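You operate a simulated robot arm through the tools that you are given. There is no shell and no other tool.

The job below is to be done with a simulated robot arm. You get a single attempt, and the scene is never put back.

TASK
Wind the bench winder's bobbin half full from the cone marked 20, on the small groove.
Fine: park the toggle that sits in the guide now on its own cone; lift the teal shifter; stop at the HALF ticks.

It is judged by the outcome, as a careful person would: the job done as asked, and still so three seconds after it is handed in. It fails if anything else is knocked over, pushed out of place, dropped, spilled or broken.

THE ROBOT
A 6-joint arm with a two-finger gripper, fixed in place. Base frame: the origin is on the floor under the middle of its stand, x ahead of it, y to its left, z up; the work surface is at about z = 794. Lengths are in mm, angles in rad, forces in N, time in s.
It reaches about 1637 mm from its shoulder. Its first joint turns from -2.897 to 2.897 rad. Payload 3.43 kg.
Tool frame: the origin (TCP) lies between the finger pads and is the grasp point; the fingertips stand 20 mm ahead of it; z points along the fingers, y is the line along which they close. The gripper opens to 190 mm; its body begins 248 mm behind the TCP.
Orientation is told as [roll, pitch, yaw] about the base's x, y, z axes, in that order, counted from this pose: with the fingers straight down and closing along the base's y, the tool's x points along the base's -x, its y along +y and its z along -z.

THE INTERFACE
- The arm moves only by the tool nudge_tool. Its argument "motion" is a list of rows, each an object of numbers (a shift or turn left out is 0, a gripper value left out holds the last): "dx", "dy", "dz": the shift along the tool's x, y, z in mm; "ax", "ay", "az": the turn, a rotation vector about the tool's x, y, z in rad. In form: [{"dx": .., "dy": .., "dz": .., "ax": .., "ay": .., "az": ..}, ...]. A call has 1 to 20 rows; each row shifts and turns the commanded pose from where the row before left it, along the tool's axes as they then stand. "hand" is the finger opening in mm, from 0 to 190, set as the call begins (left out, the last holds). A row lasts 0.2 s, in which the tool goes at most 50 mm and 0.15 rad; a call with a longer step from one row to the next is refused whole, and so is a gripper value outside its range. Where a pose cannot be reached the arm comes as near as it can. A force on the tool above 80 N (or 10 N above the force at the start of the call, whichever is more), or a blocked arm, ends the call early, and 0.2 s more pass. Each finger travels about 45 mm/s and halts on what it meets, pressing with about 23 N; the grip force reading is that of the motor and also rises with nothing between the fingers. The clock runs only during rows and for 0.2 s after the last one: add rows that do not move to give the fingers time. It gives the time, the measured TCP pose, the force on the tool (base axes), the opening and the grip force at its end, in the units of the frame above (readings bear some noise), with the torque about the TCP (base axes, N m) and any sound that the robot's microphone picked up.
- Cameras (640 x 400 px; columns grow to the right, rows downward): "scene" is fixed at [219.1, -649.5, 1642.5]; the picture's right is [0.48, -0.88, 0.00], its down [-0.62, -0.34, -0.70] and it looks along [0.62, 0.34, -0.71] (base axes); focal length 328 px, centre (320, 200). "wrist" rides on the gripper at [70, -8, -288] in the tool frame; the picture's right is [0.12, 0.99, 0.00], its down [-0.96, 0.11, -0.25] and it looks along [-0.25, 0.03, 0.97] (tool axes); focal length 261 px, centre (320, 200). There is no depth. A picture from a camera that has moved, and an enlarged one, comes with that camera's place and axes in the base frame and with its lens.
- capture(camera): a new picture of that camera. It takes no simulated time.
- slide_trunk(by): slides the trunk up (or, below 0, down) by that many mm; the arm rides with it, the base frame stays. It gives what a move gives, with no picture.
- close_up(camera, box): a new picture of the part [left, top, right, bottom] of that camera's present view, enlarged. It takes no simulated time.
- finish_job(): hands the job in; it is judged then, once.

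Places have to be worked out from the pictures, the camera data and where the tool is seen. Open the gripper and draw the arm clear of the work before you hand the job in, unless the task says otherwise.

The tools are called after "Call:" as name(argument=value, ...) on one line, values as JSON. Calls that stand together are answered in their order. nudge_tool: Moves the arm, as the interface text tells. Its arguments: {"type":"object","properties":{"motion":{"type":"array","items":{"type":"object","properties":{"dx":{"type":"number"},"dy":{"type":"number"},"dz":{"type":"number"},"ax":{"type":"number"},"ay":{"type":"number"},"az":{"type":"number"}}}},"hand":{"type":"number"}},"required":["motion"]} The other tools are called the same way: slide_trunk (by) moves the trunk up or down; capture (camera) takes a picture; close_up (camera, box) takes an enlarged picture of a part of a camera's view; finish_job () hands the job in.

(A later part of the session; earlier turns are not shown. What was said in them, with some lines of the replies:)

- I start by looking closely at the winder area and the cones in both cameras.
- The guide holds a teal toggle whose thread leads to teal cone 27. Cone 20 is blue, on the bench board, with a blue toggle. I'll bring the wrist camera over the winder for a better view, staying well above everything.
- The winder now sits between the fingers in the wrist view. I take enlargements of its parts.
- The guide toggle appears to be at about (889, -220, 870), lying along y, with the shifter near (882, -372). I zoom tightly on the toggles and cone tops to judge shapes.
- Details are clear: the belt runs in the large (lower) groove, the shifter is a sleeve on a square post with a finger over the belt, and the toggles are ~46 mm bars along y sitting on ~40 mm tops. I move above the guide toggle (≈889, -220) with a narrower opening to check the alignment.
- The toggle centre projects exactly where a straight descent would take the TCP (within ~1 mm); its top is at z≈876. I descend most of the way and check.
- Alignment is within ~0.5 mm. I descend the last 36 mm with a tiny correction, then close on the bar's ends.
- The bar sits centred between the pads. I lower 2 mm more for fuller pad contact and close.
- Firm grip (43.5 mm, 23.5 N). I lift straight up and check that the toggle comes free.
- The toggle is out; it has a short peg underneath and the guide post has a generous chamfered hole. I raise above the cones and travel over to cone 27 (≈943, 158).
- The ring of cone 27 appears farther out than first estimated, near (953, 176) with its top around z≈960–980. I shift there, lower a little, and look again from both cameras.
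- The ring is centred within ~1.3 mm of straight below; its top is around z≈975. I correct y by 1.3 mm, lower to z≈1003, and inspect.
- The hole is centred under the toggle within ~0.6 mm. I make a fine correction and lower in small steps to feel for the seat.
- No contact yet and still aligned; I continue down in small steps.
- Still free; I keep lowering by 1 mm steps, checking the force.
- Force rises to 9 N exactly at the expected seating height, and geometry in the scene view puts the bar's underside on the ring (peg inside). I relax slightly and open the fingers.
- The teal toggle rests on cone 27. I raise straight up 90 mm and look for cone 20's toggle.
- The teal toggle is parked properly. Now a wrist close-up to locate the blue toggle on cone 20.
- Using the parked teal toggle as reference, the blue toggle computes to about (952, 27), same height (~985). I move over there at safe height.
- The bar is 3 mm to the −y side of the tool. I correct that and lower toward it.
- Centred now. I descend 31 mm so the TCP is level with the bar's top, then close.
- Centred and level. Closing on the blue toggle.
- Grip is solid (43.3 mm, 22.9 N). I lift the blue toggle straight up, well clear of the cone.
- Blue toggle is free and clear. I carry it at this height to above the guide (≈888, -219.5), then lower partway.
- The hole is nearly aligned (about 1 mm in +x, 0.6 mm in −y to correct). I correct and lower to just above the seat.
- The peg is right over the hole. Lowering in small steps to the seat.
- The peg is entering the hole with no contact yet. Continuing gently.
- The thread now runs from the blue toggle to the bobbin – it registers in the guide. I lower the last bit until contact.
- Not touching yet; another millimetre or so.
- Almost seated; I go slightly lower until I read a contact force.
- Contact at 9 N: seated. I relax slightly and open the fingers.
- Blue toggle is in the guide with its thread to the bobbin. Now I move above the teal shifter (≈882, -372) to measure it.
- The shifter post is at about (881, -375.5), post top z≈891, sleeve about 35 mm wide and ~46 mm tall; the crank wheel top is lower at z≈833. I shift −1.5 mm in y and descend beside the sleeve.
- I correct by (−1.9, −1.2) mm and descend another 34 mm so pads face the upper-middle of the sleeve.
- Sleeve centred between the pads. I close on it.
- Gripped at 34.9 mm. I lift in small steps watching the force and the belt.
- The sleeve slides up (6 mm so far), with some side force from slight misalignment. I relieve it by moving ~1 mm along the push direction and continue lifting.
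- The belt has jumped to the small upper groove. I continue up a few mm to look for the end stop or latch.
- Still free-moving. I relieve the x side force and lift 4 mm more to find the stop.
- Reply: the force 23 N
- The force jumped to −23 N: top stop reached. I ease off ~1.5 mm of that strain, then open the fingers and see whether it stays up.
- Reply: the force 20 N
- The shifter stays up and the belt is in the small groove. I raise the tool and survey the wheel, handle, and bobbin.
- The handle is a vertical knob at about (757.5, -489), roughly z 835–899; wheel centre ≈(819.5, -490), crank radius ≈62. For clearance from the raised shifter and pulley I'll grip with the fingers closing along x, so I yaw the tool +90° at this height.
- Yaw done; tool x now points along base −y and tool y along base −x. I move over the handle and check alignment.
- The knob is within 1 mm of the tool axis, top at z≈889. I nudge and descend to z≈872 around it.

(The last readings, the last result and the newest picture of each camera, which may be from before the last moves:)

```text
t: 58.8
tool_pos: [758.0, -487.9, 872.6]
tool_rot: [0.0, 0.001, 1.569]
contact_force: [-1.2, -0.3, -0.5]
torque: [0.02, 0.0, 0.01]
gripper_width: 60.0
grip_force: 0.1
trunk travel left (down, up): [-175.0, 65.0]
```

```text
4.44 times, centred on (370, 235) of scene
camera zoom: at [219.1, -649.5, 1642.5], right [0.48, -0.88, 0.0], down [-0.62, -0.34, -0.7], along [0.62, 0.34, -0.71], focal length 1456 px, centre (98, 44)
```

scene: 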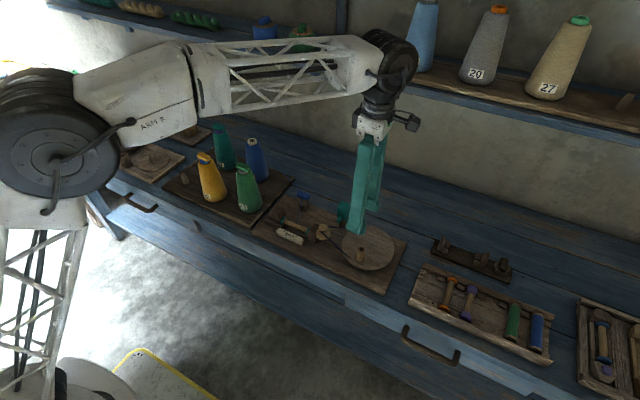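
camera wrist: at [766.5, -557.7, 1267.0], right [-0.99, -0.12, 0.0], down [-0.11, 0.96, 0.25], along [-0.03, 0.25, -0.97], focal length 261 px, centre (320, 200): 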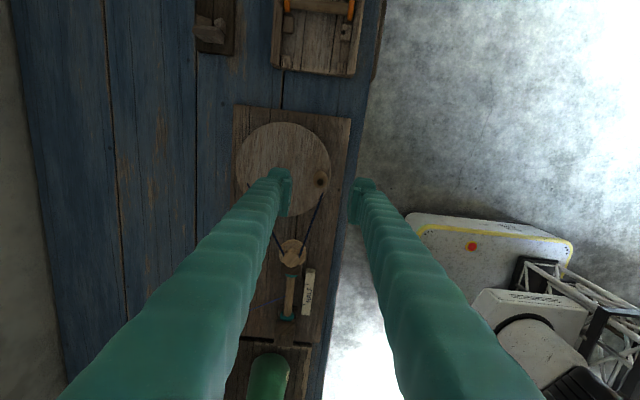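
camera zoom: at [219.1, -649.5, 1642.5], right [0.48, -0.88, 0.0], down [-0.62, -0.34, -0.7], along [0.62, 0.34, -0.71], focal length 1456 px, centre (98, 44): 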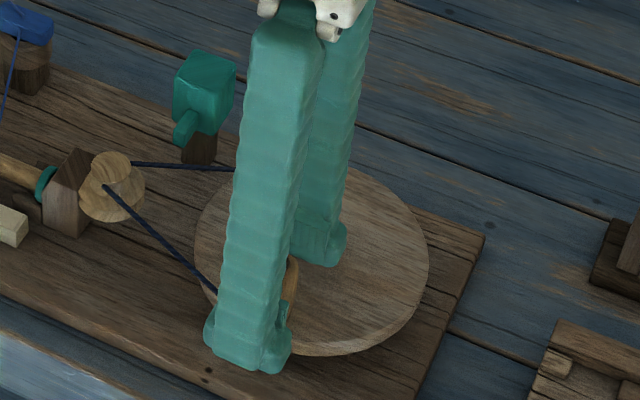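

Well centred on the knob. Closing on it.

Call:
nudge_tool(hand=5, motion=[{}, {}, {}, {}, {}])

Call:
close_up(camera="wrist", box=[240, 140, 400, 330])

Call:
close_up(camera="wrist", box=[240, 240, 360, 330])

Call:
close_up(camera="scene", box=[270, 200, 350, 255])

```text
t: 60.0
tool_pos: [758.1, -488.4, 874.2]
tool_rot: [0.0, 0.0, 1.568]
contact_force: [3.4, -0.9, -1.1]
torque: [-0.04, 0.01, 0.0]
gripper_width: 20.5
grip_force: 44.9
trunk travel left (down, up): [-175.0, 65.0]
```

```text
2.11 times, centred on (320, 235) of wrist
camera zoom: at [766.2, -558.1, 1160.0], right [-0.99, -0.12, 0.0], down [-0.11, 0.96, 0.25], along [-0.03, 0.25, -0.97], focal length 549 px, centre (320, 126)
```

zoom: 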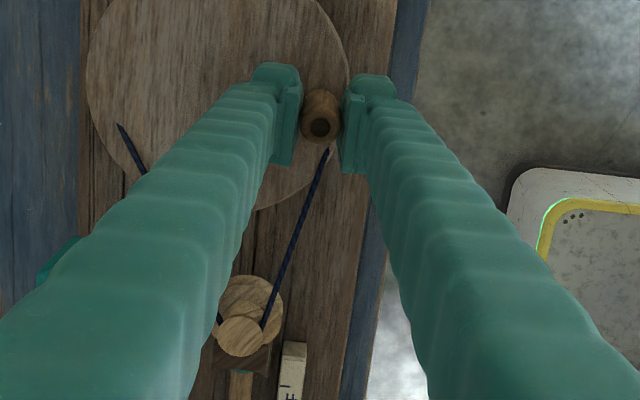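

```text
4.44 times, centred on (300, 285) of wrist
camera zoom: at [766.2, -558.1, 1160.0], right [-0.99, -0.12, 0.0], down [-0.11, 0.96, 0.25], along [-0.03, 0.25, -0.97], focal length 1158 px, centre (409, -178)
```

zoom: 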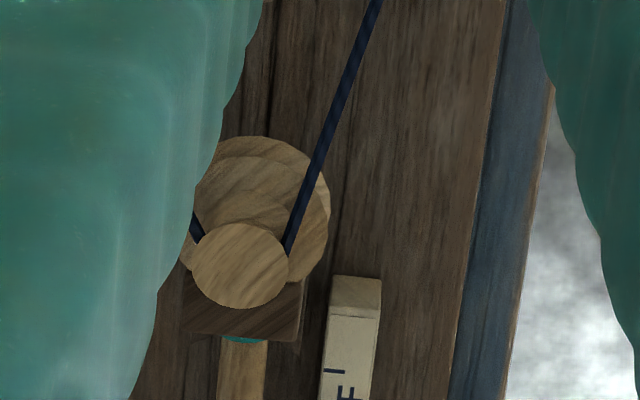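

```text
7.27 times, centred on (310, 228) of scene
camera zoom: at [219.1, -649.5, 1642.5], right [0.48, -0.88, 0.0], down [-0.62, -0.34, -0.7], along [0.62, 0.34, -0.71], focal length 2382 px, centre (393, 0)
```

zoom: 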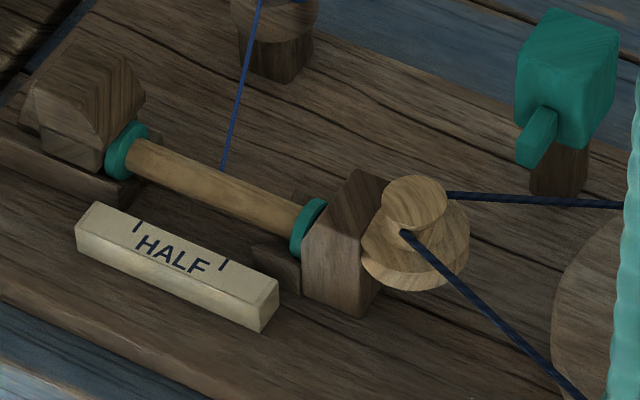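

The knob is gripped (20.5 mm). I test a small 30° clockwise arc around the estimated wheel centre and watch forces and the bobbin.

Call:
nudge_tool(motion=[{"dx": -10.77, "dy": -0.94}, {"dx": -10.44, "dy": -2.8}, {"dx": -9.79, "dy": -4.57}, {}])

Call:
close_up(camera="scene", box=[270, 200, 350, 255])

Call:
close_up(camera="wrist", box=[240, 100, 400, 200])

```text
t: 61.0
tool_pos: [766.1, -457.9, 874.2]
tool_rot: [0.001, 0.0, 1.568]
contact_force: [-6.7, 3.9, -6.0]
torque: [0.14, 0.04, -0.01]
gripper_width: 20.7
grip_force: 44.8
trunk travel left (down, up): [-175.0, 65.0]
```

```text
7.27 times, centred on (310, 228) of scene
camera zoom: at [219.1, -649.5, 1642.5], right [0.48, -0.88, 0.0], down [-0.62, -0.34, -0.7], along [0.62, 0.34, -0.71], focal length 2382 px, centre (393, 0)
```

zoom: 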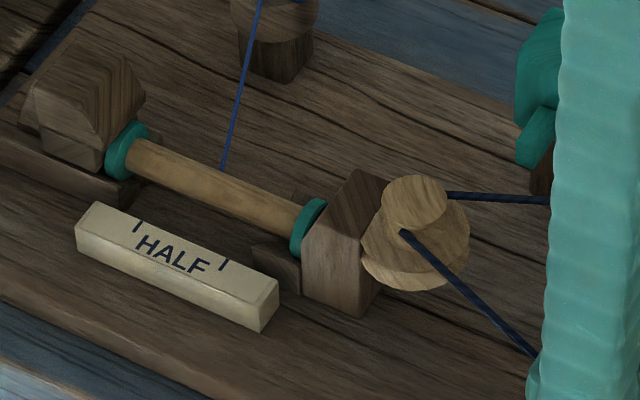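

```text
4.00 times, centred on (320, 150) of wrist
camera zoom: at [774.6, -527.7, 1159.9], right [-0.99, -0.12, 0.0], down [-0.11, 0.96, 0.25], along [-0.03, 0.25, -0.97], focal length 1043 px, centre (320, 400)
```

zoom: 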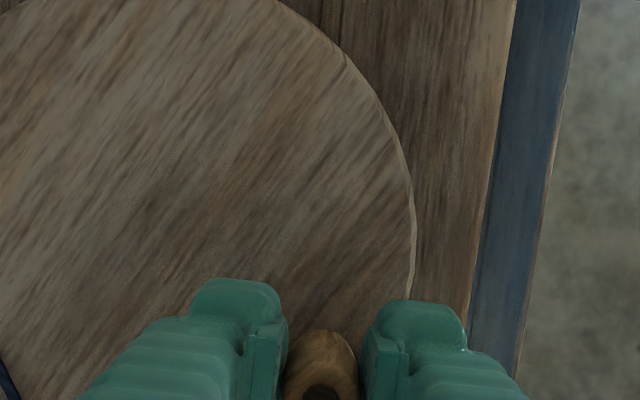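

Wheel turns easily with low forces and the centre estimate works. I continue clockwise 100° more, checking clearance near the pulley and shifter.

Call:
nudge_tool(motion=[{"dx": -16.49, "dy": -13.84}, {"dx": -10.77, "dy": -18.65}, {"dx": -3.74, "dy": -21.2}, {"dx": 3.74, "dy": -21.2}, {"dx": 10.77, "dy": -18.65}, {}])

Call:
capture(camera="scene")

Call:
close_up(camera="scene", box=[270, 200, 350, 255])

Call:
capture(camera="wrist")

```text
t: 62.4
tool_pos: [861.6, -442.7, 873.7]
tool_rot: [0.002, -0.001, 1.568]
contact_force: [2.9, 1.5, -31.9]
torque: [0.07, -0.01, -0.03]
gripper_width: 20.9
grip_force: 45.1
trunk travel left (down, up): [-175.0, 65.0]
```

```text
taken
```

scene: 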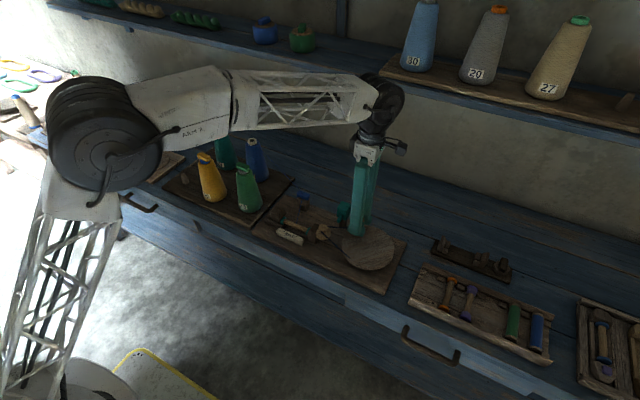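

```text
7.27 times, centred on (310, 228) of scene
camera zoom: at [219.1, -649.5, 1642.5], right [0.48, -0.88, 0.0], down [-0.62, -0.34, -0.7], along [0.62, 0.34, -0.71], focal length 2382 px, centre (393, 0)
```

zoom: 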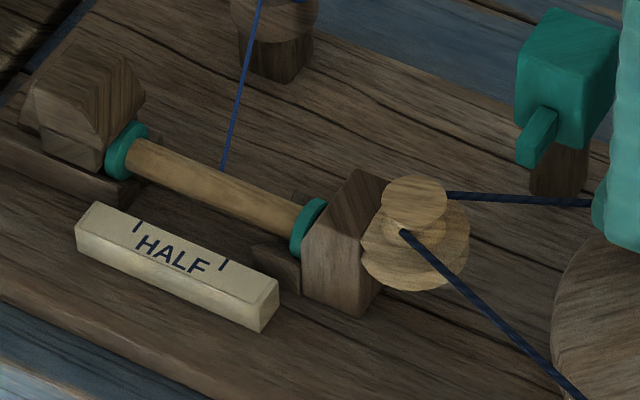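

```text
taken
camera wrist: at [869.7, -511.7, 1160.1], right [-0.99, -0.12, 0.0], down [-0.11, 0.96, 0.25], along [-0.03, 0.25, -0.97], focal length 261 px, centre (320, 200)
```

wrist: 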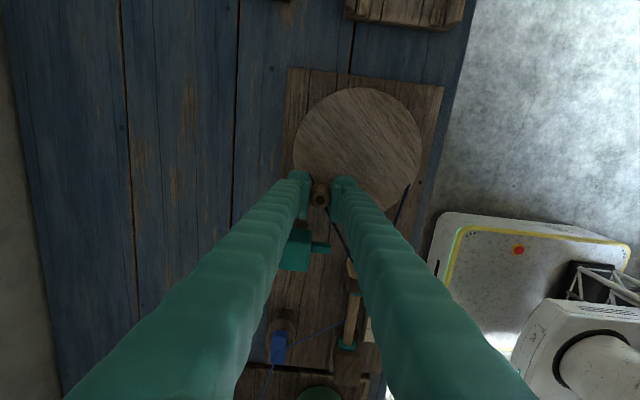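

Clearances are fine. A −32 N vertical pull has built up on the tool, so I relieve it by lowering 2 mm and check.

Call:
nudge_tool(motion=[{"dz": 1.5}, {"dz": 1}, {}])

```text
t: 63.2
tool_pos: [860.5, -442.2, 873.7]
tool_rot: [-0.002, 0.003, 1.569]
contact_force: [2.8, 0.9, 1.7]
torque: [0.14, 0.01, -0.02]
gripper_width: 20.5
grip_force: 45.2
trunk travel left (down, up): [-175.0, 65.0]
```

Relieved. Now I continue clockwise through the rest of the revolution (φ 130°→390°).

Call:
nudge_tool(motion=[{"dx": 16.49, "dy": -13.84}, {"dx": 20.24, "dy": -7.37}, {"dx": 21.53, "dy": 0}, {"dx": 20.24, "dy": 7.37}, {"dx": 16.49, "dy": 13.84}, {"dx": 10.77, "dy": 18.65}, {"dx": 3.74, "dy": 21.2}, {}])

Call:
close_up(camera="scene", box=[270, 200, 350, 255])

```text
t: 65.0
tool_pos: [818.0, -549.9, 872.3]
tool_rot: [-0.001, 0.0, 1.57]
contact_force: [-0.5, -12.1, 34.0]
torque: [-0.34, 0.02, 0.02]
gripper_width: 20.5
grip_force: 44.9
trunk travel left (down, up): [-175.0, 65.0]
```

```text
7.27 times, centred on (310, 228) of scene
camera zoom: at [219.1, -649.5, 1642.5], right [0.48, -0.88, 0.0], down [-0.62, -0.34, -0.7], along [0.62, 0.34, -0.71], focal length 2382 px, centre (393, 0)
```

zoom: 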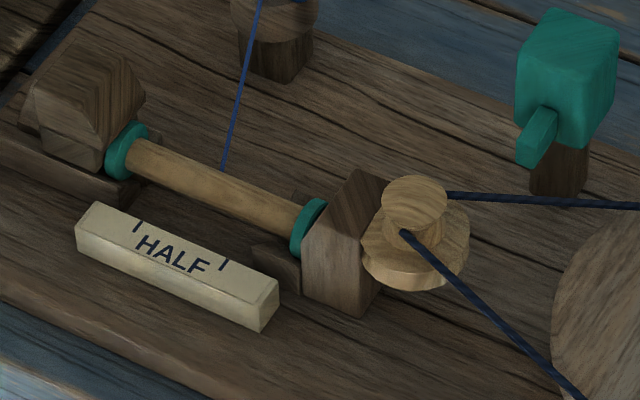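

Vertical force is now +34 N, so I raise 2.5 mm; then I'll finish this revolution and look for thread on the bobbin.

Call:
nudge_tool(motion=[{"dz": -1.3}, {"dz": -1.2}, {}])

Call:
nudge_tool(motion=[{"dx": -3.74, "dy": 21.2}, {"dx": -10.77, "dy": 18.65}, {"dx": -16.49, "dy": 13.84}, {"dx": -20.24, "dy": 7.37}, {}])

Call:
close_up(camera="scene", box=[270, 200, 350, 255])

Call:
close_up(camera="wrist", box=[240, 240, 360, 330])

```text
t: 65.8
tool_pos: [818.8, -549.0, 873.5]
tool_rot: [0.001, -0.002, 1.571]
contact_force: [-0.4, -4.5, 9.1]
torque: [-0.08, 0.04, -0.02]
gripper_width: 20.6
grip_force: 45.6
trunk travel left (down, up): [-175.0, 65.0]
```

```text
t: 67.0
tool_pos: [759.0, -500.8, 871.9]
tool_rot: [-0.001, -0.001, 1.571]
contact_force: [6.1, 2.6, -6.3]
torque: [0.19, -0.07, 0.01]
gripper_width: 20.6
grip_force: 45.4
trunk travel left (down, up): [-175.0, 65.0]
```

```text
7.27 times, centred on (310, 228) of scene
camera zoom: at [219.1, -649.5, 1642.5], right [0.48, -0.88, 0.0], down [-0.62, -0.34, -0.7], along [0.62, 0.34, -0.71], focal length 2382 px, centre (393, 0)
```

zoom: 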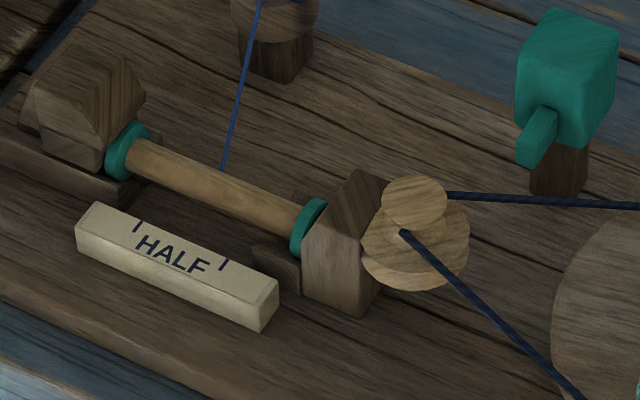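

```text
4.44 times, centred on (300, 285) of wrist
camera zoom: at [767.5, -569.9, 1159.2], right [-0.99, -0.12, 0.0], down [-0.11, 0.96, 0.25], along [-0.03, 0.25, -0.97], focal length 1158 px, centre (409, -178)
```

zoom: 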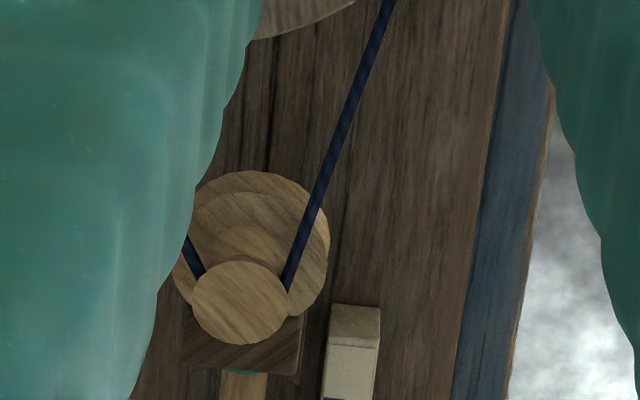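

No yarn is visible on the bobbin yet. I zoom in hard on the bobbin to see whether it is turning at all and whether any thread is laid.

Call:
close_up(camera="scene", box=[282, 216, 314, 236])

Call:
nudge_tool(motion=[{"dx": -21.53, "dy": 0}, {"dx": -20.24, "dy": -7.37}, {}])

Call:
close_up(camera="scene", box=[282, 216, 314, 236])

```text
16.00 times, centred on (298, 226) of scene
camera zoom: at [219.1, -649.5, 1642.5], right [0.48, -0.88, 0.0], down [-0.62, -0.34, -0.7], along [0.62, 0.34, -0.71], focal length 5241 px, centre (672, -216)
```

zoom: 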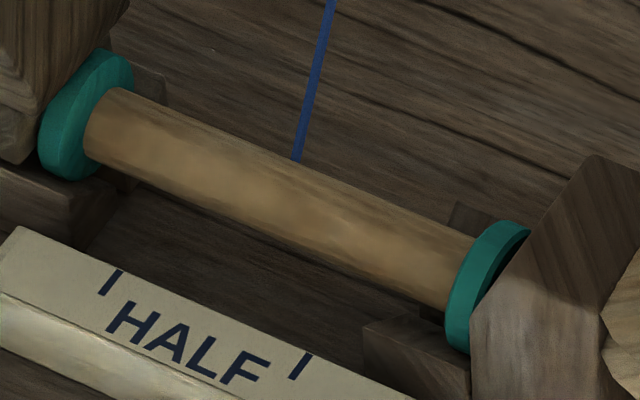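

```text
t: 67.8
tool_pos: [765.6, -460.8, 872.4]
tool_rot: [0.001, -0.003, 1.571]
contact_force: [-12.6, 8.0, -20.7]
torque: [0.04, 0.02, -0.03]
gripper_width: 20.6
grip_force: 44.4
trunk travel left (down, up): [-175.0, 65.0]
```

```text
16.00 times, centred on (298, 226) of scene
camera zoom: at [219.1, -649.5, 1642.5], right [0.48, -0.88, 0.0], down [-0.62, -0.34, -0.7], along [0.62, 0.34, -0.71], focal length 5241 px, centre (672, -216)
```

zoom: 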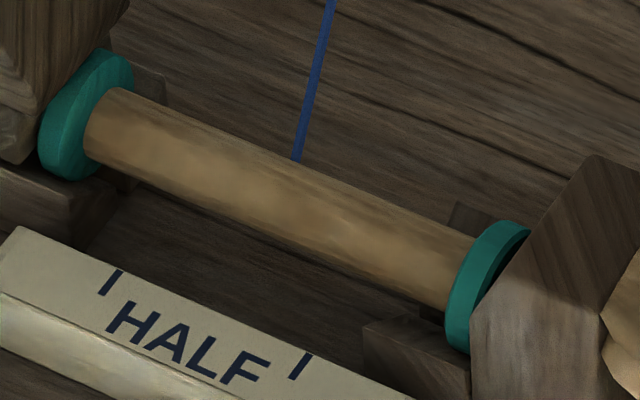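

The bobbin texture didn't move at all between these frames, so clockwise may not be the winding direction. I reverse and turn counter-clockwise about 120° to compare.

Call:
nudge_tool(motion=[{"dx": 20.24, "dy": 7.37, "dz": 1}, {"dx": 21.53, "dy": 0}, {"dx": 20.24, "dy": -7.37}, {"dx": 16.49, "dy": -13.84}, {"dx": 10.77, "dy": -18.65}, {"dx": 3.74, "dy": -21.2}, {}])

Call:
close_up(camera="scene", box=[282, 216, 314, 236])

Call:
close_up(camera="scene", box=[270, 200, 420, 290])

```text
t: 69.4
tool_pos: [819.8, -551.4, 871.8]
tool_rot: [-0.001, 0.0, 1.569]
contact_force: [0.9, 4.8, -9.1]
torque: [0.05, -0.01, -0.04]
gripper_width: 20.6
grip_force: 44.9
trunk travel left (down, up): [-175.0, 65.0]
```

```text
16.00 times, centred on (298, 226) of scene
camera zoom: at [219.1, -649.5, 1642.5], right [0.48, -0.88, 0.0], down [-0.62, -0.34, -0.7], along [0.62, 0.34, -0.71], focal length 5241 px, centre (672, -216)
```

zoom: 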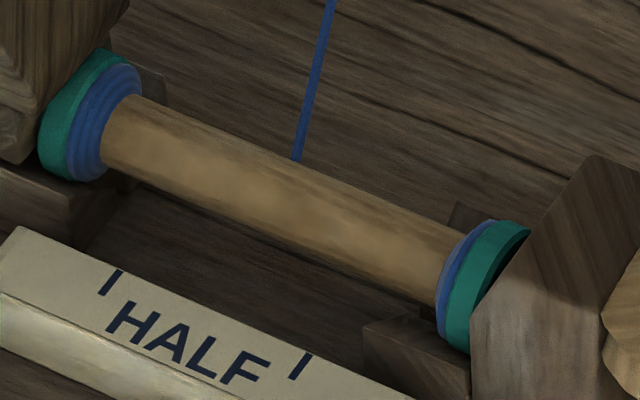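

```text
4.27 times, centred on (345, 245) of scene
camera zoom: at [219.1, -649.5, 1642.5], right [0.48, -0.88, 0.0], down [-0.62, -0.34, -0.7], along [0.62, 0.34, -0.71], focal length 1398 px, centre (213, 8)
```

zoom: 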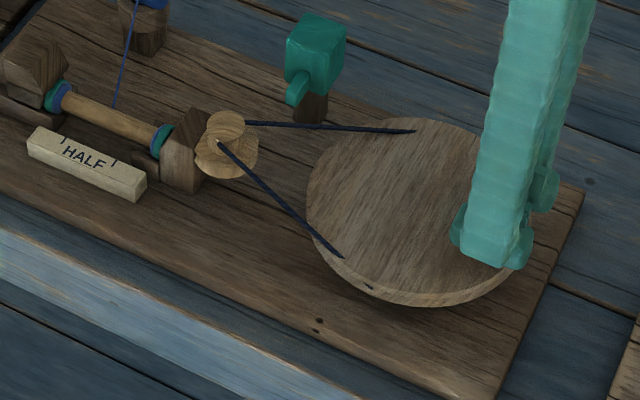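

Counter-clockwise winds: blue yarn is growing inward from both flanges, so HALF is reached when the yarn edges meet the two ticks (y ≈ −226.3 and −271.3). I continue counter-clockwise 180° and measure the rate.

Call:
nudge_tool(motion=[{"dx": -3.74, "dy": -21.2}, {"dx": -10.77, "dy": -18.65}, {"dx": -16.49, "dy": -13.84}, {"dx": -20.24, "dy": -7.37}, {"dx": -21.53, "dy": 0}, {"dx": -20.24, "dy": 7.37}, {"dx": -16.49, "dy": 13.84}, {"dx": -10.77, "dy": 18.65}, {"dx": -3.74, "dy": 21.2}, {}])

Call:
close_up(camera="scene", box=[282, 216, 314, 236])

```text
t: 71.6
tool_pos: [818.7, -427.5, 872.9]
tool_rot: [0.0, 0.0, 1.572]
contact_force: [-0.9, 13.9, 6.2]
torque: [0.24, 0.04, -0.02]
gripper_width: 20.5
grip_force: 44.8
trunk travel left (down, up): [-175.0, 65.0]
```

```text
16.00 times, centred on (298, 226) of scene
camera zoom: at [219.1, -649.5, 1642.5], right [0.48, -0.88, 0.0], down [-0.62, -0.34, -0.7], along [0.62, 0.34, -0.71], focal length 5241 px, centre (672, -216)
```

zoom: 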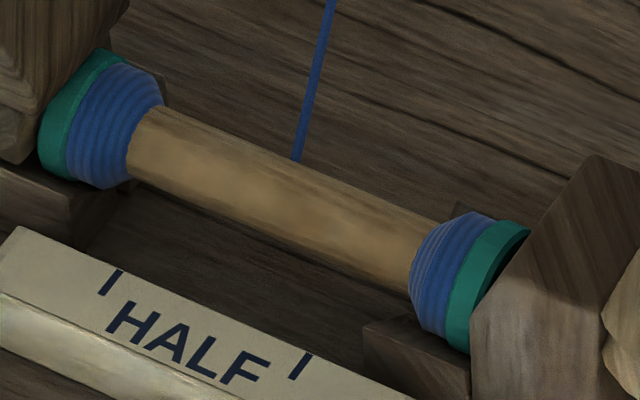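

Rate is clear: about 10 mm of yarn per 300°, symmetric from both ends; by projection the left yarn/core junction must reach about pixel (176, 201) in this zoom, now at (128, 182) – roughly 11 mm (~325°) left. I turn another 180° counter-clockwise.

Call:
nudge_tool(motion=[{"dx": 3.74, "dy": 21.2}, {"dx": 10.77, "dy": 18.65}, {"dx": 16.49, "dy": 13.84}, {"dx": 20.24, "dy": 7.37}, {"dx": 21.53, "dy": 0}, {"dx": 20.24, "dy": -7.37}, {"dx": 16.49, "dy": -13.84}, {"dx": 10.77, "dy": -18.65}, {"dx": 3.74, "dy": -21.2}, {}])

Call:
close_up(camera="scene", box=[282, 216, 314, 236])

```text
t: 73.8
tool_pos: [820.3, -550.6, 872.4]
tool_rot: [0.0, -0.002, 1.57]
contact_force: [0.0, 1.5, -3.7]
torque: [-0.04, 0.0, 0.02]
gripper_width: 20.5
grip_force: 45.1
trunk travel left (down, up): [-175.0, 65.0]
```

```text
16.00 times, centred on (298, 226) of scene
camera zoom: at [219.1, -649.5, 1642.5], right [0.48, -0.88, 0.0], down [-0.62, -0.34, -0.7], along [0.62, 0.34, -0.71], focal length 5241 px, centre (672, -216)
```

zoom: 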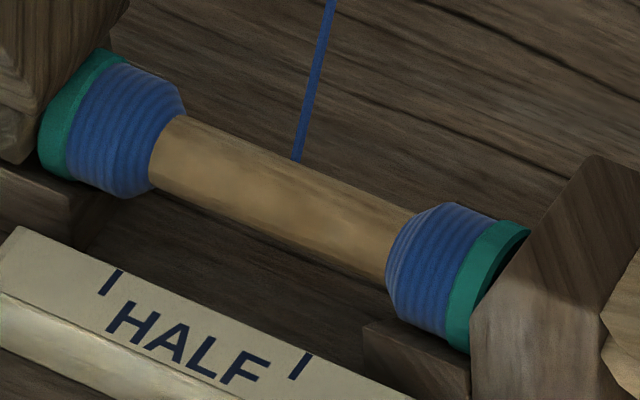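

Left junction is now near (150, 189) with ~25 px (~6 mm) to go; I take tighter zooms of each side and the ticks before the final part.

Call:
close_up(camera="scene", box=[283, 217, 299, 233])

Call:
close_up(camera="scene", box=[294, 222, 310, 238])

```text
16.00 times, centred on (291, 225) of scene
camera zoom: at [219.1, -649.5, 1642.5], right [0.48, -0.88, 0.0], down [-0.62, -0.34, -0.7], along [0.62, 0.34, -0.71], focal length 5241 px, centre (784, -200)
```

zoom: 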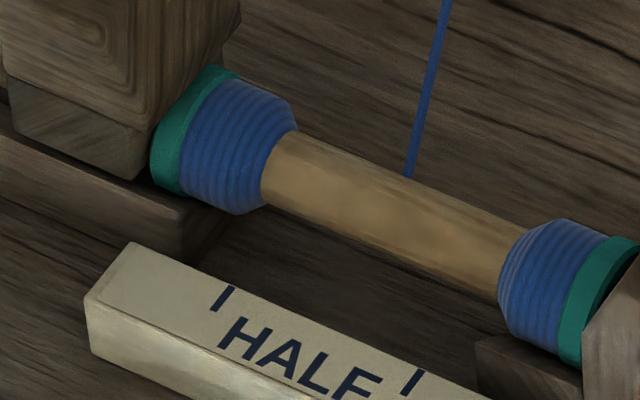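

```text
16.00 times, centred on (302, 230) of scene
camera zoom: at [219.1, -649.5, 1642.5], right [0.48, -0.88, 0.0], down [-0.62, -0.34, -0.7], along [0.62, 0.34, -0.71], focal length 5241 px, centre (608, -280)
```

zoom: 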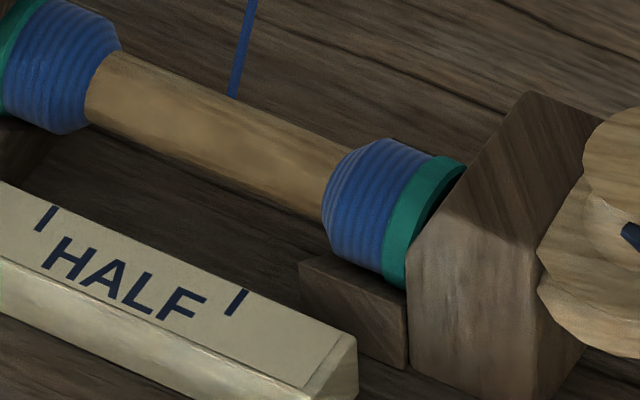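

About 6 mm remain (≈190–215°). I turn 140° more counter-clockwise, then re-measure.

Call:
nudge_tool(motion=[{"dx": -3.74, "dy": -21.2}, {"dx": -10.77, "dy": -18.65}, {"dx": -16.49, "dy": -13.84}, {"dx": -20.24, "dy": -7.37}, {"dx": -21.53, "dy": 0}, {"dx": -20.24, "dy": 7.37}, {"dx": -16.49, "dy": 13.84}, {}])

Call:
close_up(camera="scene", box=[282, 216, 314, 236])

```text
t: 75.6
tool_pos: [860.6, -441.6, 872.5]
tool_rot: [0.001, 0.0, 1.569]
contact_force: [6.7, 8.5, 0.9]
torque: [0.46, -0.02, 0.02]
gripper_width: 20.7
grip_force: 45.0
trunk travel left (down, up): [-175.0, 65.0]
```

```text
16.00 times, centred on (298, 226) of scene
camera zoom: at [219.1, -649.5, 1642.5], right [0.48, -0.88, 0.0], down [-0.62, -0.34, -0.7], along [0.62, 0.34, -0.71], focal length 5241 px, centre (672, -216)
```

zoom: 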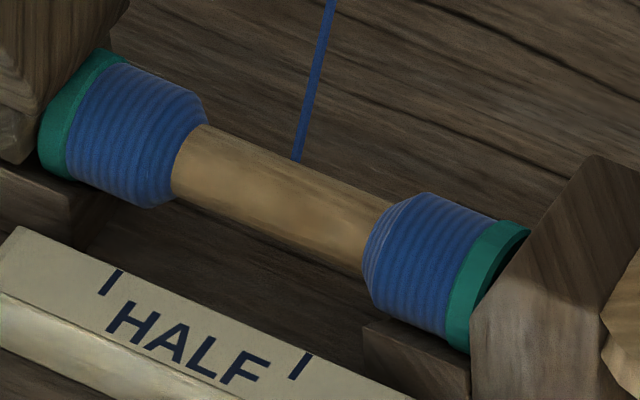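

The left junction is now at (171, 195), within ~1 mm of my projected target. To judge exactly, I release the knob, raise, and look straight down at the bobbin with the wrist camera.

Call:
nudge_tool(hand=50, motion=[{}, {}, {}, {}])

Call:
nudge_tool(motion=[{"dz": -20}, {"dz": -35}, {"dz": -40}, {"dz": -35}, {}])

Call:
close_up(camera="scene", box=[270, 190, 430, 290])

```text
t: 76.6
tool_pos: [859.4, -444.7, 872.5]
tool_rot: [0.001, -0.001, 1.57]
contact_force: [-0.7, 0.2, 0.2]
torque: [0.03, 0.03, 0.01]
gripper_width: 49.9
grip_force: 0.1
trunk travel left (down, up): [-175.0, 65.0]
```

```text
t: 77.8
tool_pos: [859.0, -443.5, 1003.6]
tool_rot: [-0.002, 0.0, 1.569]
contact_force: [0.1, -0.5, -0.1]
torque: [0.0, 0.0, 0.03]
gripper_width: 50.0
grip_force: 0.1
trunk travel left (down, up): [-175.0, 65.0]
```

```text
4.00 times, centred on (350, 240) of scene
camera zoom: at [219.1, -649.5, 1642.5], right [0.48, -0.88, 0.0], down [-0.62, -0.34, -0.7], along [0.62, 0.34, -0.71], focal length 1310 px, centre (200, 40)
```

zoom: 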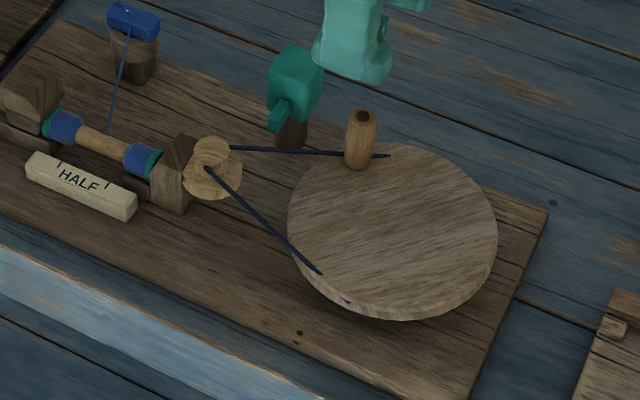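

The knob is released and the wheel stays put. I move the wrist camera directly above the bobbin.

Call:
nudge_tool(motion=[{"dx": -44, "dy": 15.2}, {"dx": -44, "dy": 15.2}, {"dx": -44, "dy": 15.2}, {"dx": -44, "dy": 15.2}, {"dx": -44, "dy": 15.2}, {"dx": -45, "dy": 15}, {}, {}])

Call:
capture(camera="wrist")

Call:
close_up(camera="wrist", box=[288, 110, 352, 158])

```text
t: 79.6
tool_pos: [769.9, -175.7, 1001.1]
tool_rot: [0.001, 0.0, 1.569]
contact_force: [-0.5, -0.2, -0.5]
torque: [0.02, 0.0, 0.01]
gripper_width: 50.1
grip_force: 0.0
trunk travel left (down, up): [-175.0, 65.0]
```

```text
taken
camera wrist: at [777.9, -245.7, 1288.3], right [-0.99, -0.12, 0.0], down [-0.11, 0.96, 0.25], along [-0.03, 0.25, -0.97], focal length 261 px, centre (320, 200)
```

wrist: 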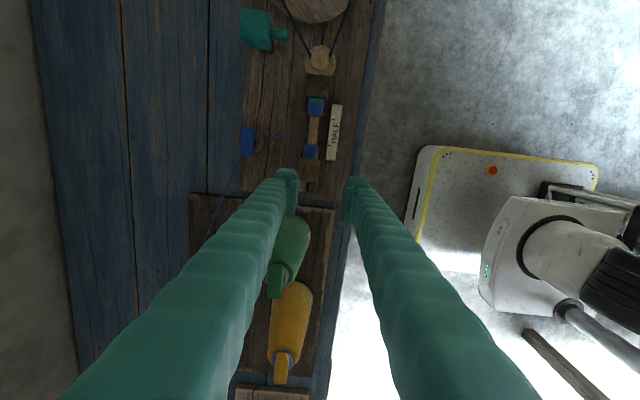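

```text
8.33 times, centred on (320, 134) of wrist
camera zoom: at [777.9, -245.7, 1288.3], right [-0.99, -0.12, 0.0], down [-0.11, 0.96, 0.25], along [-0.03, 0.25, -0.97], focal length 2172 px, centre (320, 750)
```

zoom: 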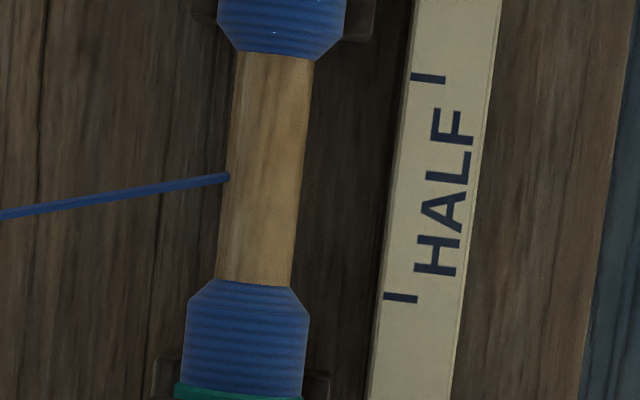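

A clear top view: the yarn edges are about 0.6–0.9 mm short of the ticks on each side (gap ≈46.3 mm vs 44.9 mm between ticks), which is roughly 22° of crank. I return over the knob by the reverse path.

Call:
nudge_tool(motion=[{"dx": 45, "dy": -15}, {"dx": 44, "dy": -15.2}, {"dx": 44, "dy": -15.2}, {"dx": 44, "dy": -15.2}, {"dx": 44, "dy": -15.2}, {"dx": 44, "dy": -15.2}, {}, {"dz": 35}, {}])

Call:
close_up(camera="wrist", box=[256, 130, 384, 210])

```text
t: 81.6
tool_pos: [857.5, -441.1, 966.7]
tool_rot: [0.001, 0.0, 1.568]
contact_force: [-0.4, 0.2, 0.1]
torque: [0.0, -0.01, -0.01]
gripper_width: 50.0
grip_force: 0.0
trunk travel left (down, up): [-175.0, 65.0]
```

```text
5.00 times, centred on (320, 170) of wrist
camera zoom: at [867.6, -512.3, 1253.9], right [-0.99, -0.12, 0.0], down [-0.11, 0.96, 0.25], along [-0.03, 0.25, -0.97], focal length 1303 px, centre (320, 350)
```

zoom: 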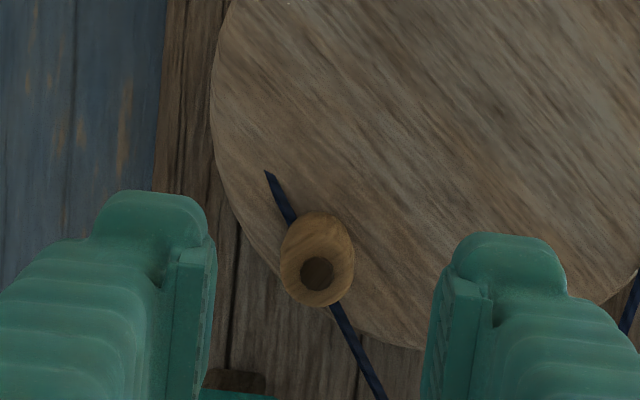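

The knob is still directly below. I descend, re-grip it, and check.

Call:
nudge_tool(motion=[{"dz": 30}, {"dz": 30}, {"dz": 22}, {"dz": 13}, {}])

Call:
nudge_tool(hand=5, motion=[{}, {}, {}, {}])

Call:
close_up(camera="scene", box=[282, 216, 314, 236])

```text
t: 82.8
tool_pos: [859.7, -442.7, 870.7]
tool_rot: [-0.001, 0.003, 1.568]
contact_force: [0.2, -0.1, -0.2]
torque: [0.03, 0.01, 0.01]
gripper_width: 50.1
grip_force: 0.1
trunk travel left (down, up): [-175.0, 65.0]
```

```text
t: 83.8
tool_pos: [859.0, -442.8, 872.2]
tool_rot: [0.0, 0.0, 1.569]
contact_force: [0.6, 1.0, -0.3]
torque: [-0.02, -0.01, 0.04]
gripper_width: 20.6
grip_force: 45.4
trunk travel left (down, up): [-175.0, 65.0]
```

```text
16.00 times, centred on (298, 226) of scene
camera zoom: at [219.1, -649.5, 1642.5], right [0.48, -0.88, 0.0], down [-0.62, -0.34, -0.7], along [0.62, 0.34, -0.71], focal length 5241 px, centre (672, -216)
```

zoom: 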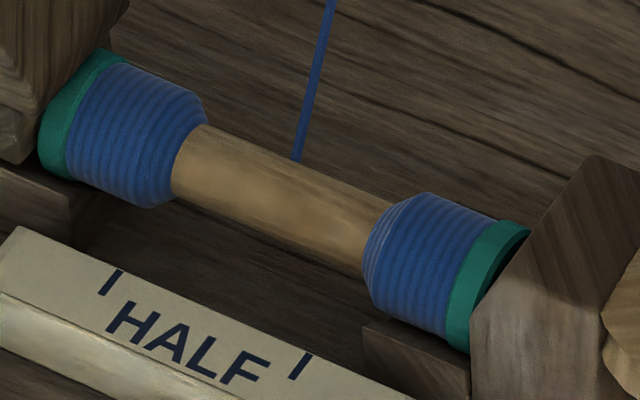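

Re-gripped without disturbing anything. I turn the final ~22° counter-clockwise.

Call:
nudge_tool(motion=[{"dx": -6.2, "dy": 8.85}, {"dx": -5.28, "dy": 11.84}, {}])

Call:
close_up(camera="scene", box=[282, 216, 314, 236])

```text
t: 84.6
tool_pos: [837.9, -430.7, 871.2]
tool_rot: [0.001, 0.0, 1.57]
contact_force: [0.0, 0.4, -4.0]
torque: [0.09, 0.01, 0.03]
gripper_width: 20.3
grip_force: 45.3
trunk travel left (down, up): [-175.0, 65.0]
```

```text
16.00 times, centred on (298, 226) of scene
camera zoom: at [219.1, -649.5, 1642.5], right [0.48, -0.88, 0.0], down [-0.62, -0.34, -0.7], along [0.62, 0.34, -0.71], focal length 5241 px, centre (672, -216)
```

zoom: 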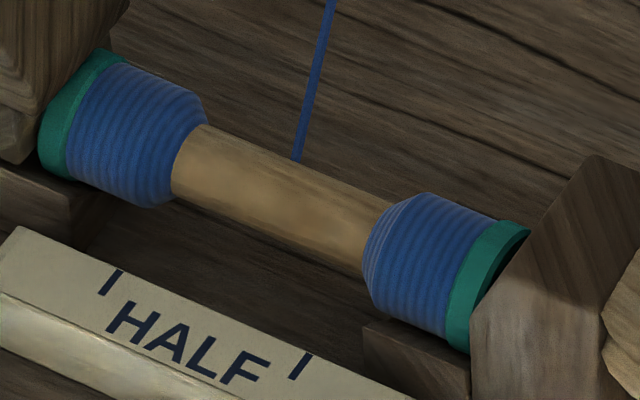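

The bobbin turned but the drawn yarn edge hasn't visibly changed – the yarn display seems to update in steps. I nudge only ~6° more and recheck.

Call:
nudge_tool(motion=[{"dx": -1.67, "dy": 6.27}, {}])

Call:
close_up(camera="scene", box=[282, 216, 314, 236])

```text
t: 85.2
tool_pos: [831.8, -430.0, 872.1]
tool_rot: [0.001, 0.002, 1.568]
contact_force: [0.0, -1.2, -5.0]
torque: [-0.06, -0.03, -0.05]
gripper_width: 20.5
grip_force: 44.9
trunk travel left (down, up): [-175.0, 65.0]
```

```text
16.00 times, centred on (298, 226) of scene
camera zoom: at [219.1, -649.5, 1642.5], right [0.48, -0.88, 0.0], down [-0.62, -0.34, -0.7], along [0.62, 0.34, -0.71], focal length 5241 px, centre (672, -216)
```

zoom: 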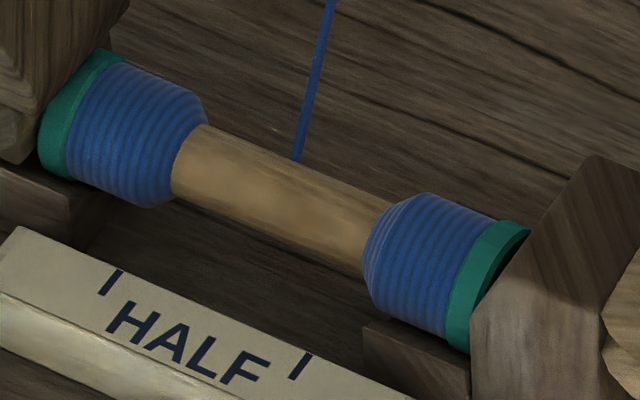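

Core and yarn texture rotate but the edge step hasn't changed; by the average rate the fill is now ≈0.49–0.51. I release, rise and take an accurate top view again before deciding.

Call:
nudge_tool(hand=50, motion=[{}, {}, {}, {}])

Call:
nudge_tool(motion=[{"dz": -20}, {"dz": -35}, {"dz": -40}, {"dz": -30}, {}])

Call:
nudge_tool(motion=[{"dx": -42, "dy": 10}, {"dx": -42, "dy": 10}, {"dx": -42, "dy": 10}, {"dx": -42, "dy": 10}, {"dx": -42, "dy": 10}, {"dx": -41, "dy": 5}, {}, {}])

Call:
close_up(camera="wrist", box=[288, 96, 352, 144])

Call:
close_up(camera="wrist", box=[288, 124, 352, 172])

Call:
capture(camera="wrist")

```text
t: 86.2
tool_pos: [832.4, -429.2, 872.0]
tool_rot: [0.0, 0.001, 1.568]
contact_force: [0.3, 0.6, -0.1]
torque: [0.0, 0.03, -0.02]
gripper_width: 49.7
grip_force: 0.1
trunk travel left (down, up): [-175.0, 65.0]
```

```text
t: 87.4
tool_pos: [833.2, -429.7, 997.2]
tool_rot: [0.0, 0.001, 1.569]
contact_force: [0.1, -0.3, -0.4]
torque: [0.0, -0.01, -0.03]
gripper_width: 50.1
grip_force: 0.1
trunk travel left (down, up): [-175.0, 65.0]
```

```text
t: 89.2
tool_pos: [775.1, -179.1, 998.1]
tool_rot: [0.0, 0.0, 1.569]
contact_force: [-0.4, 0.3, -0.8]
torque: [-0.01, 0.0, 0.01]
gripper_width: 50.1
grip_force: 0.0
trunk travel left (down, up): [-175.0, 65.0]
```

```text
8.33 times, centred on (320, 120) of wrist
camera zoom: at [783.9, -248.5, 1284.6], right [-0.99, -0.12, 0.0], down [-0.11, 0.96, 0.25], along [-0.03, 0.25, -0.97], focal length 2172 px, centre (320, 867)
```

zoom: 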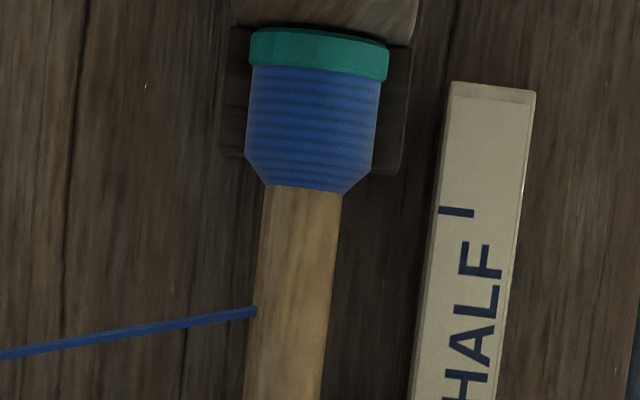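

```text
8.33 times, centred on (320, 148) of wrist
camera zoom: at [783.9, -248.5, 1284.6], right [-0.99, -0.12, 0.0], down [-0.11, 0.96, 0.25], along [-0.03, 0.25, -0.97], focal length 2172 px, centre (320, 633)
```

zoom: 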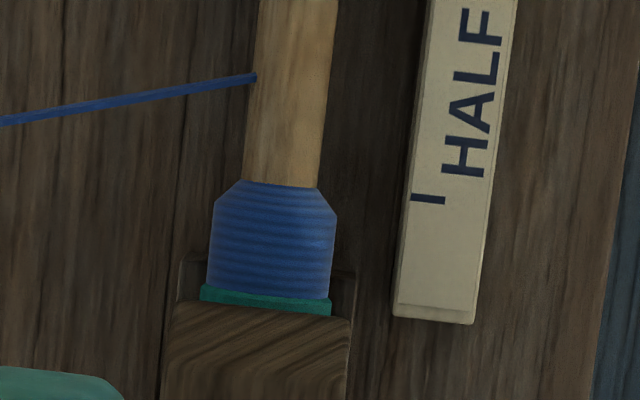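

```text
taken
camera wrist: at [783.9, -248.5, 1284.6], right [-0.99, -0.12, 0.0], down [-0.11, 0.96, 0.25], along [-0.03, 0.25, -0.97], focal length 261 px, centre (320, 200)
```

wrist: 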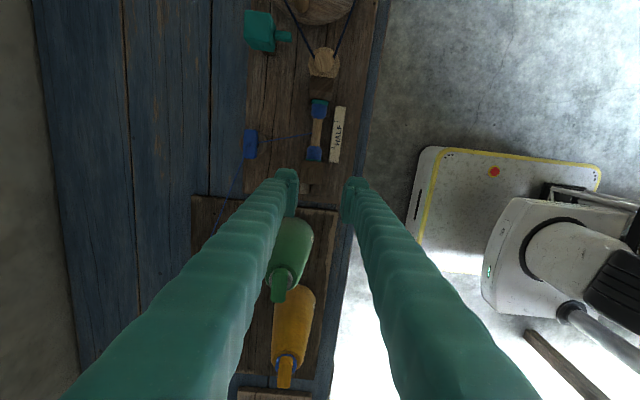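

The top view shows the displayed edges still ~0.5–0.7 mm outside the tick centres (fill ≈0.48 vs ticks ≈0.495). I go back to the knob to add a few degrees in small steps until the display steps onto the ticks.

Call:
nudge_tool(motion=[{"dx": 41, "dy": -5}, {"dx": 42, "dy": -10}, {"dx": 42, "dy": -10}, {"dx": 42, "dy": -10}, {"dx": 42, "dy": -10}, {"dx": 42, "dy": -10}, {}, {"dz": 30}, {}])

Call:
close_up(camera="wrist", box=[256, 130, 384, 210])

```text
t: 91.2
tool_pos: [831.2, -431.6, 966.8]
tool_rot: [0.001, 0.0, 1.569]
contact_force: [0.4, -0.9, -0.7]
torque: [0.0, 0.02, 0.01]
gripper_width: 50.1
grip_force: 0.0
trunk travel left (down, up): [-175.0, 65.0]
```

```text
5.00 times, centred on (320, 170) of wrist
camera zoom: at [840.2, -500.5, 1254.0], right [-0.99, -0.12, 0.0], down [-0.11, 0.96, 0.25], along [-0.03, 0.25, -0.97], focal length 1303 px, centre (320, 350)
```

zoom: 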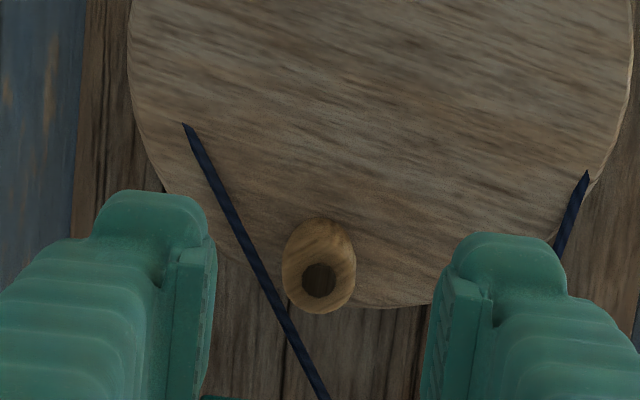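

The knob is ~2 mm farther in +y than the tool axis; I correct, descend and re-grip.

Call:
nudge_tool(motion=[{"dx": -2}, {"dz": 30}, {"dz": 30}, {"dz": 22}, {"dz": 13}, {}])

Call:
nudge_tool(hand=5, motion=[{}, {}, {}, {}])

Call:
nudge_tool(motion=[{"dx": -0.8, "dy": 5.4}, {}])

Call:
close_up(camera="scene", box=[282, 216, 314, 236])

```text
t: 92.6
tool_pos: [832.1, -427.2, 871.8]
tool_rot: [0.0, -0.001, 1.569]
contact_force: [-0.4, -0.7, -0.2]
torque: [0.01, -0.01, 0.01]
gripper_width: 49.8
grip_force: 0.1
trunk travel left (down, up): [-175.0, 65.0]
```

```text
t: 93.6
tool_pos: [832.4, -426.7, 872.3]
tool_rot: [0.0, 0.0, 1.566]
contact_force: [0.8, -0.6, -2.1]
torque: [0.0, 0.02, -0.01]
gripper_width: 20.5
grip_force: 45.2
trunk travel left (down, up): [-175.0, 65.0]
```

```text
t: 94.2
tool_pos: [827.6, -426.7, 871.3]
tool_rot: [0.001, 0.001, 1.569]
contact_force: [0.3, 2.9, -8.1]
torque: [0.01, 0.0, -0.01]
gripper_width: 20.3
grip_force: 45.1
trunk travel left (down, up): [-175.0, 65.0]
```

```text
16.00 times, centred on (298, 226) of scene
camera zoom: at [219.1, -649.5, 1642.5], right [0.48, -0.88, 0.0], down [-0.62, -0.34, -0.7], along [0.62, 0.34, -0.71], focal length 5241 px, centre (672, -216)
```

zoom: 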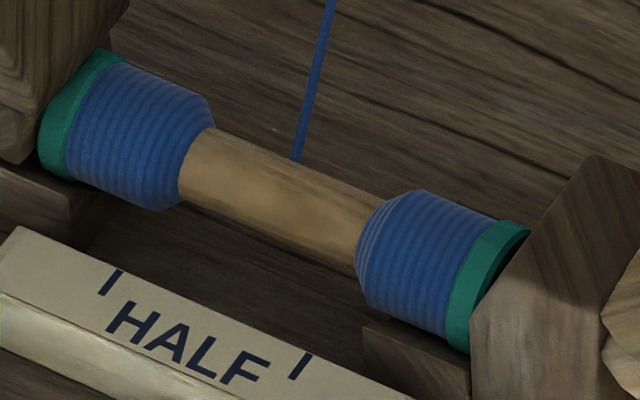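

The display stepped just onto/slightly past the ticks (each step ≈4 %), so the fill is at half. I stop here: open the fingers without turning the wheel and rise straight up.

Call:
nudge_tool(hand=50, motion=[{}, {}, {}, {}])

Call:
nudge_tool(motion=[{"dz": -15}, {"dz": -30}, {"dz": -40}, {"dz": -40}, {"dz": -40}, {"dz": -40}, {"dz": -40}, {}])

Call:
close_up(camera="scene", box=[260, 180, 420, 290])

Call:
close_up(camera="scene", box=[150, 100, 310, 220])

Call:
close_up(camera="scene", box=[282, 216, 314, 236])

```text
t: 95.2
tool_pos: [827.3, -425.4, 872.3]
tool_rot: [0.001, -0.001, 1.567]
contact_force: [0.3, 0.0, 0.3]
torque: [0.01, 0.04, 0.03]
gripper_width: 49.6
grip_force: 0.1
trunk travel left (down, up): [-175.0, 65.0]
```

```text
t: 97.0
tool_pos: [828.7, -427.5, 1117.1]
tool_rot: [0.001, 0.001, 1.569]
contact_force: [-0.6, -0.4, 0.4]
torque: [0.02, -0.01, -0.01]
gripper_width: 49.8
grip_force: 0.1
trunk travel left (down, up): [-175.0, 65.0]
```

```text
3.64 times, centred on (340, 235) of scene
camera zoom: at [219.1, -649.5, 1642.5], right [0.48, -0.88, 0.0], down [-0.62, -0.34, -0.7], along [0.62, 0.34, -0.71], focal length 1191 px, centre (247, 73)
```

zoom: 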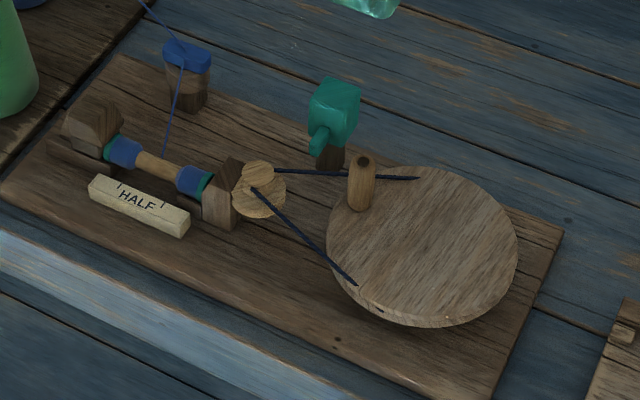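

```text
3.33 times, centred on (230, 160) of scene
camera zoom: at [219.1, -649.5, 1642.5], right [0.48, -0.88, 0.0], down [-0.62, -0.34, -0.7], along [0.62, 0.34, -0.71], focal length 1092 px, centre (620, 333)
```

zoom: 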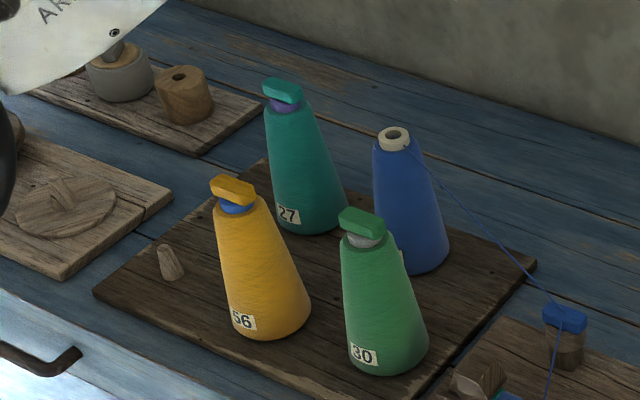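

```text
16.00 times, centred on (298, 226) of scene
camera zoom: at [219.1, -649.5, 1642.5], right [0.48, -0.88, 0.0], down [-0.62, -0.34, -0.7], along [0.62, 0.34, -0.71], focal length 5241 px, centre (672, -216)
```

zoom: 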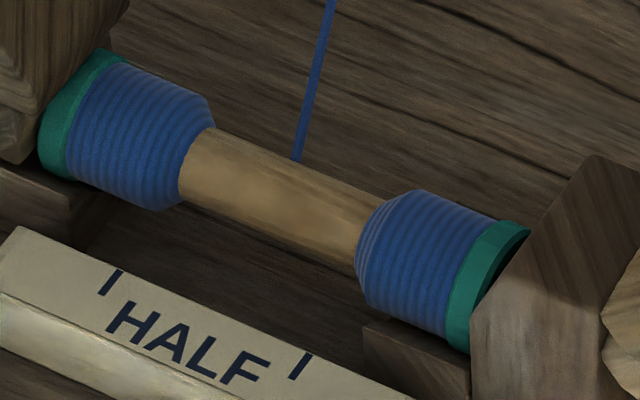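

Everything is in order: teal toggle on cone 27, blue toggle in the guide, shifter up with belt on the small groove, yarn at the HALF ticks, all cones standing. I draw the arm up and back, clear of the work.

Call:
nudge_tool(hand=100, motion=[{"dz": -35}, {"dz": -35}, {"dz": -30}, {"dy": 30}, {"dy": 35}, {"dy": 35}, {"dy": 30}, {}, {}])

Call:
capture(camera="scene")

Call:
close_up(camera="scene", box=[260, 180, 420, 290])

```text
t: 99.0
tool_pos: [695.6, -426.5, 1212.5]
tool_rot: [0.0, 0.0, 1.569]
contact_force: [-0.6, -0.3, 0.3]
torque: [0.03, 0.0, 0.02]
gripper_width: 100.1
grip_force: 0.0
out of reach, approached as far as the arm can: row 3
trunk travel left (down, up): [-175.0, 65.0]
```

```text
taken
```

scene: 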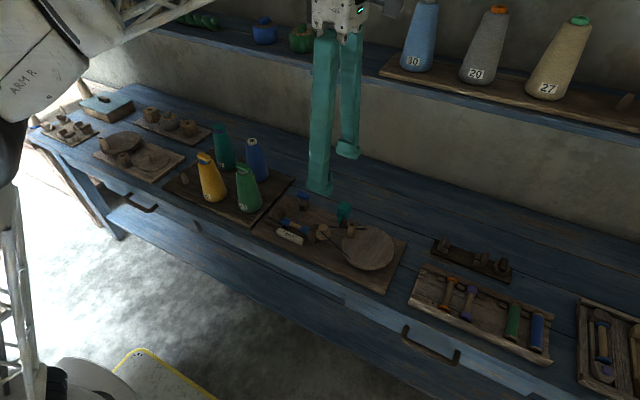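

```text
3.64 times, centred on (340, 235) of scene
camera zoom: at [219.1, -649.5, 1642.5], right [0.48, -0.88, 0.0], down [-0.62, -0.34, -0.7], along [0.62, 0.34, -0.71], focal length 1191 px, centre (247, 73)
```

zoom: 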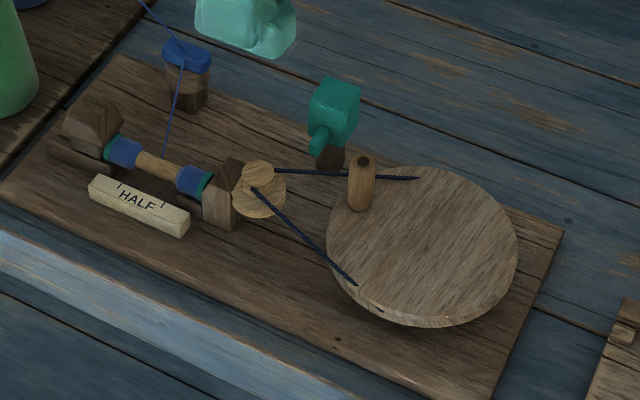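

The arm is well clear with the gripper open, and the winder, shifter, toggles and cones are all as required. I hand the job in.

Call:
finish_job()

```text
The job is handed in.
```

The bobbin is wound half full with blue yarn from the bench cone marked 20, with the belt in the small groove. I've handed the job in.

- **Teal toggle:** it came out of the guide and is parked on its own cone, 27.
- **Blue toggle:** it came off cone 20 and now sits in the guide, with its thread running to the bobbin.
- **Shifter:** I lifted the teal shifter to its top stop. It stayed up when released, and the belt moved to the small groove.
- **Winding:** counter-clockwise is the direction that winds. I first turned the wheel clockwise for about one revolution, which laid no yarn.
- **Fill:** the drawn yarn edge moves in steps of about 4%. I stopped when it stepped from just short of the HALF ticks to about 1 mm past them. I estimate the true fill at 50–52%.

Nothing was knocked over or moved out of place. The gripper is open and the arm is drawn up and clear of the work.
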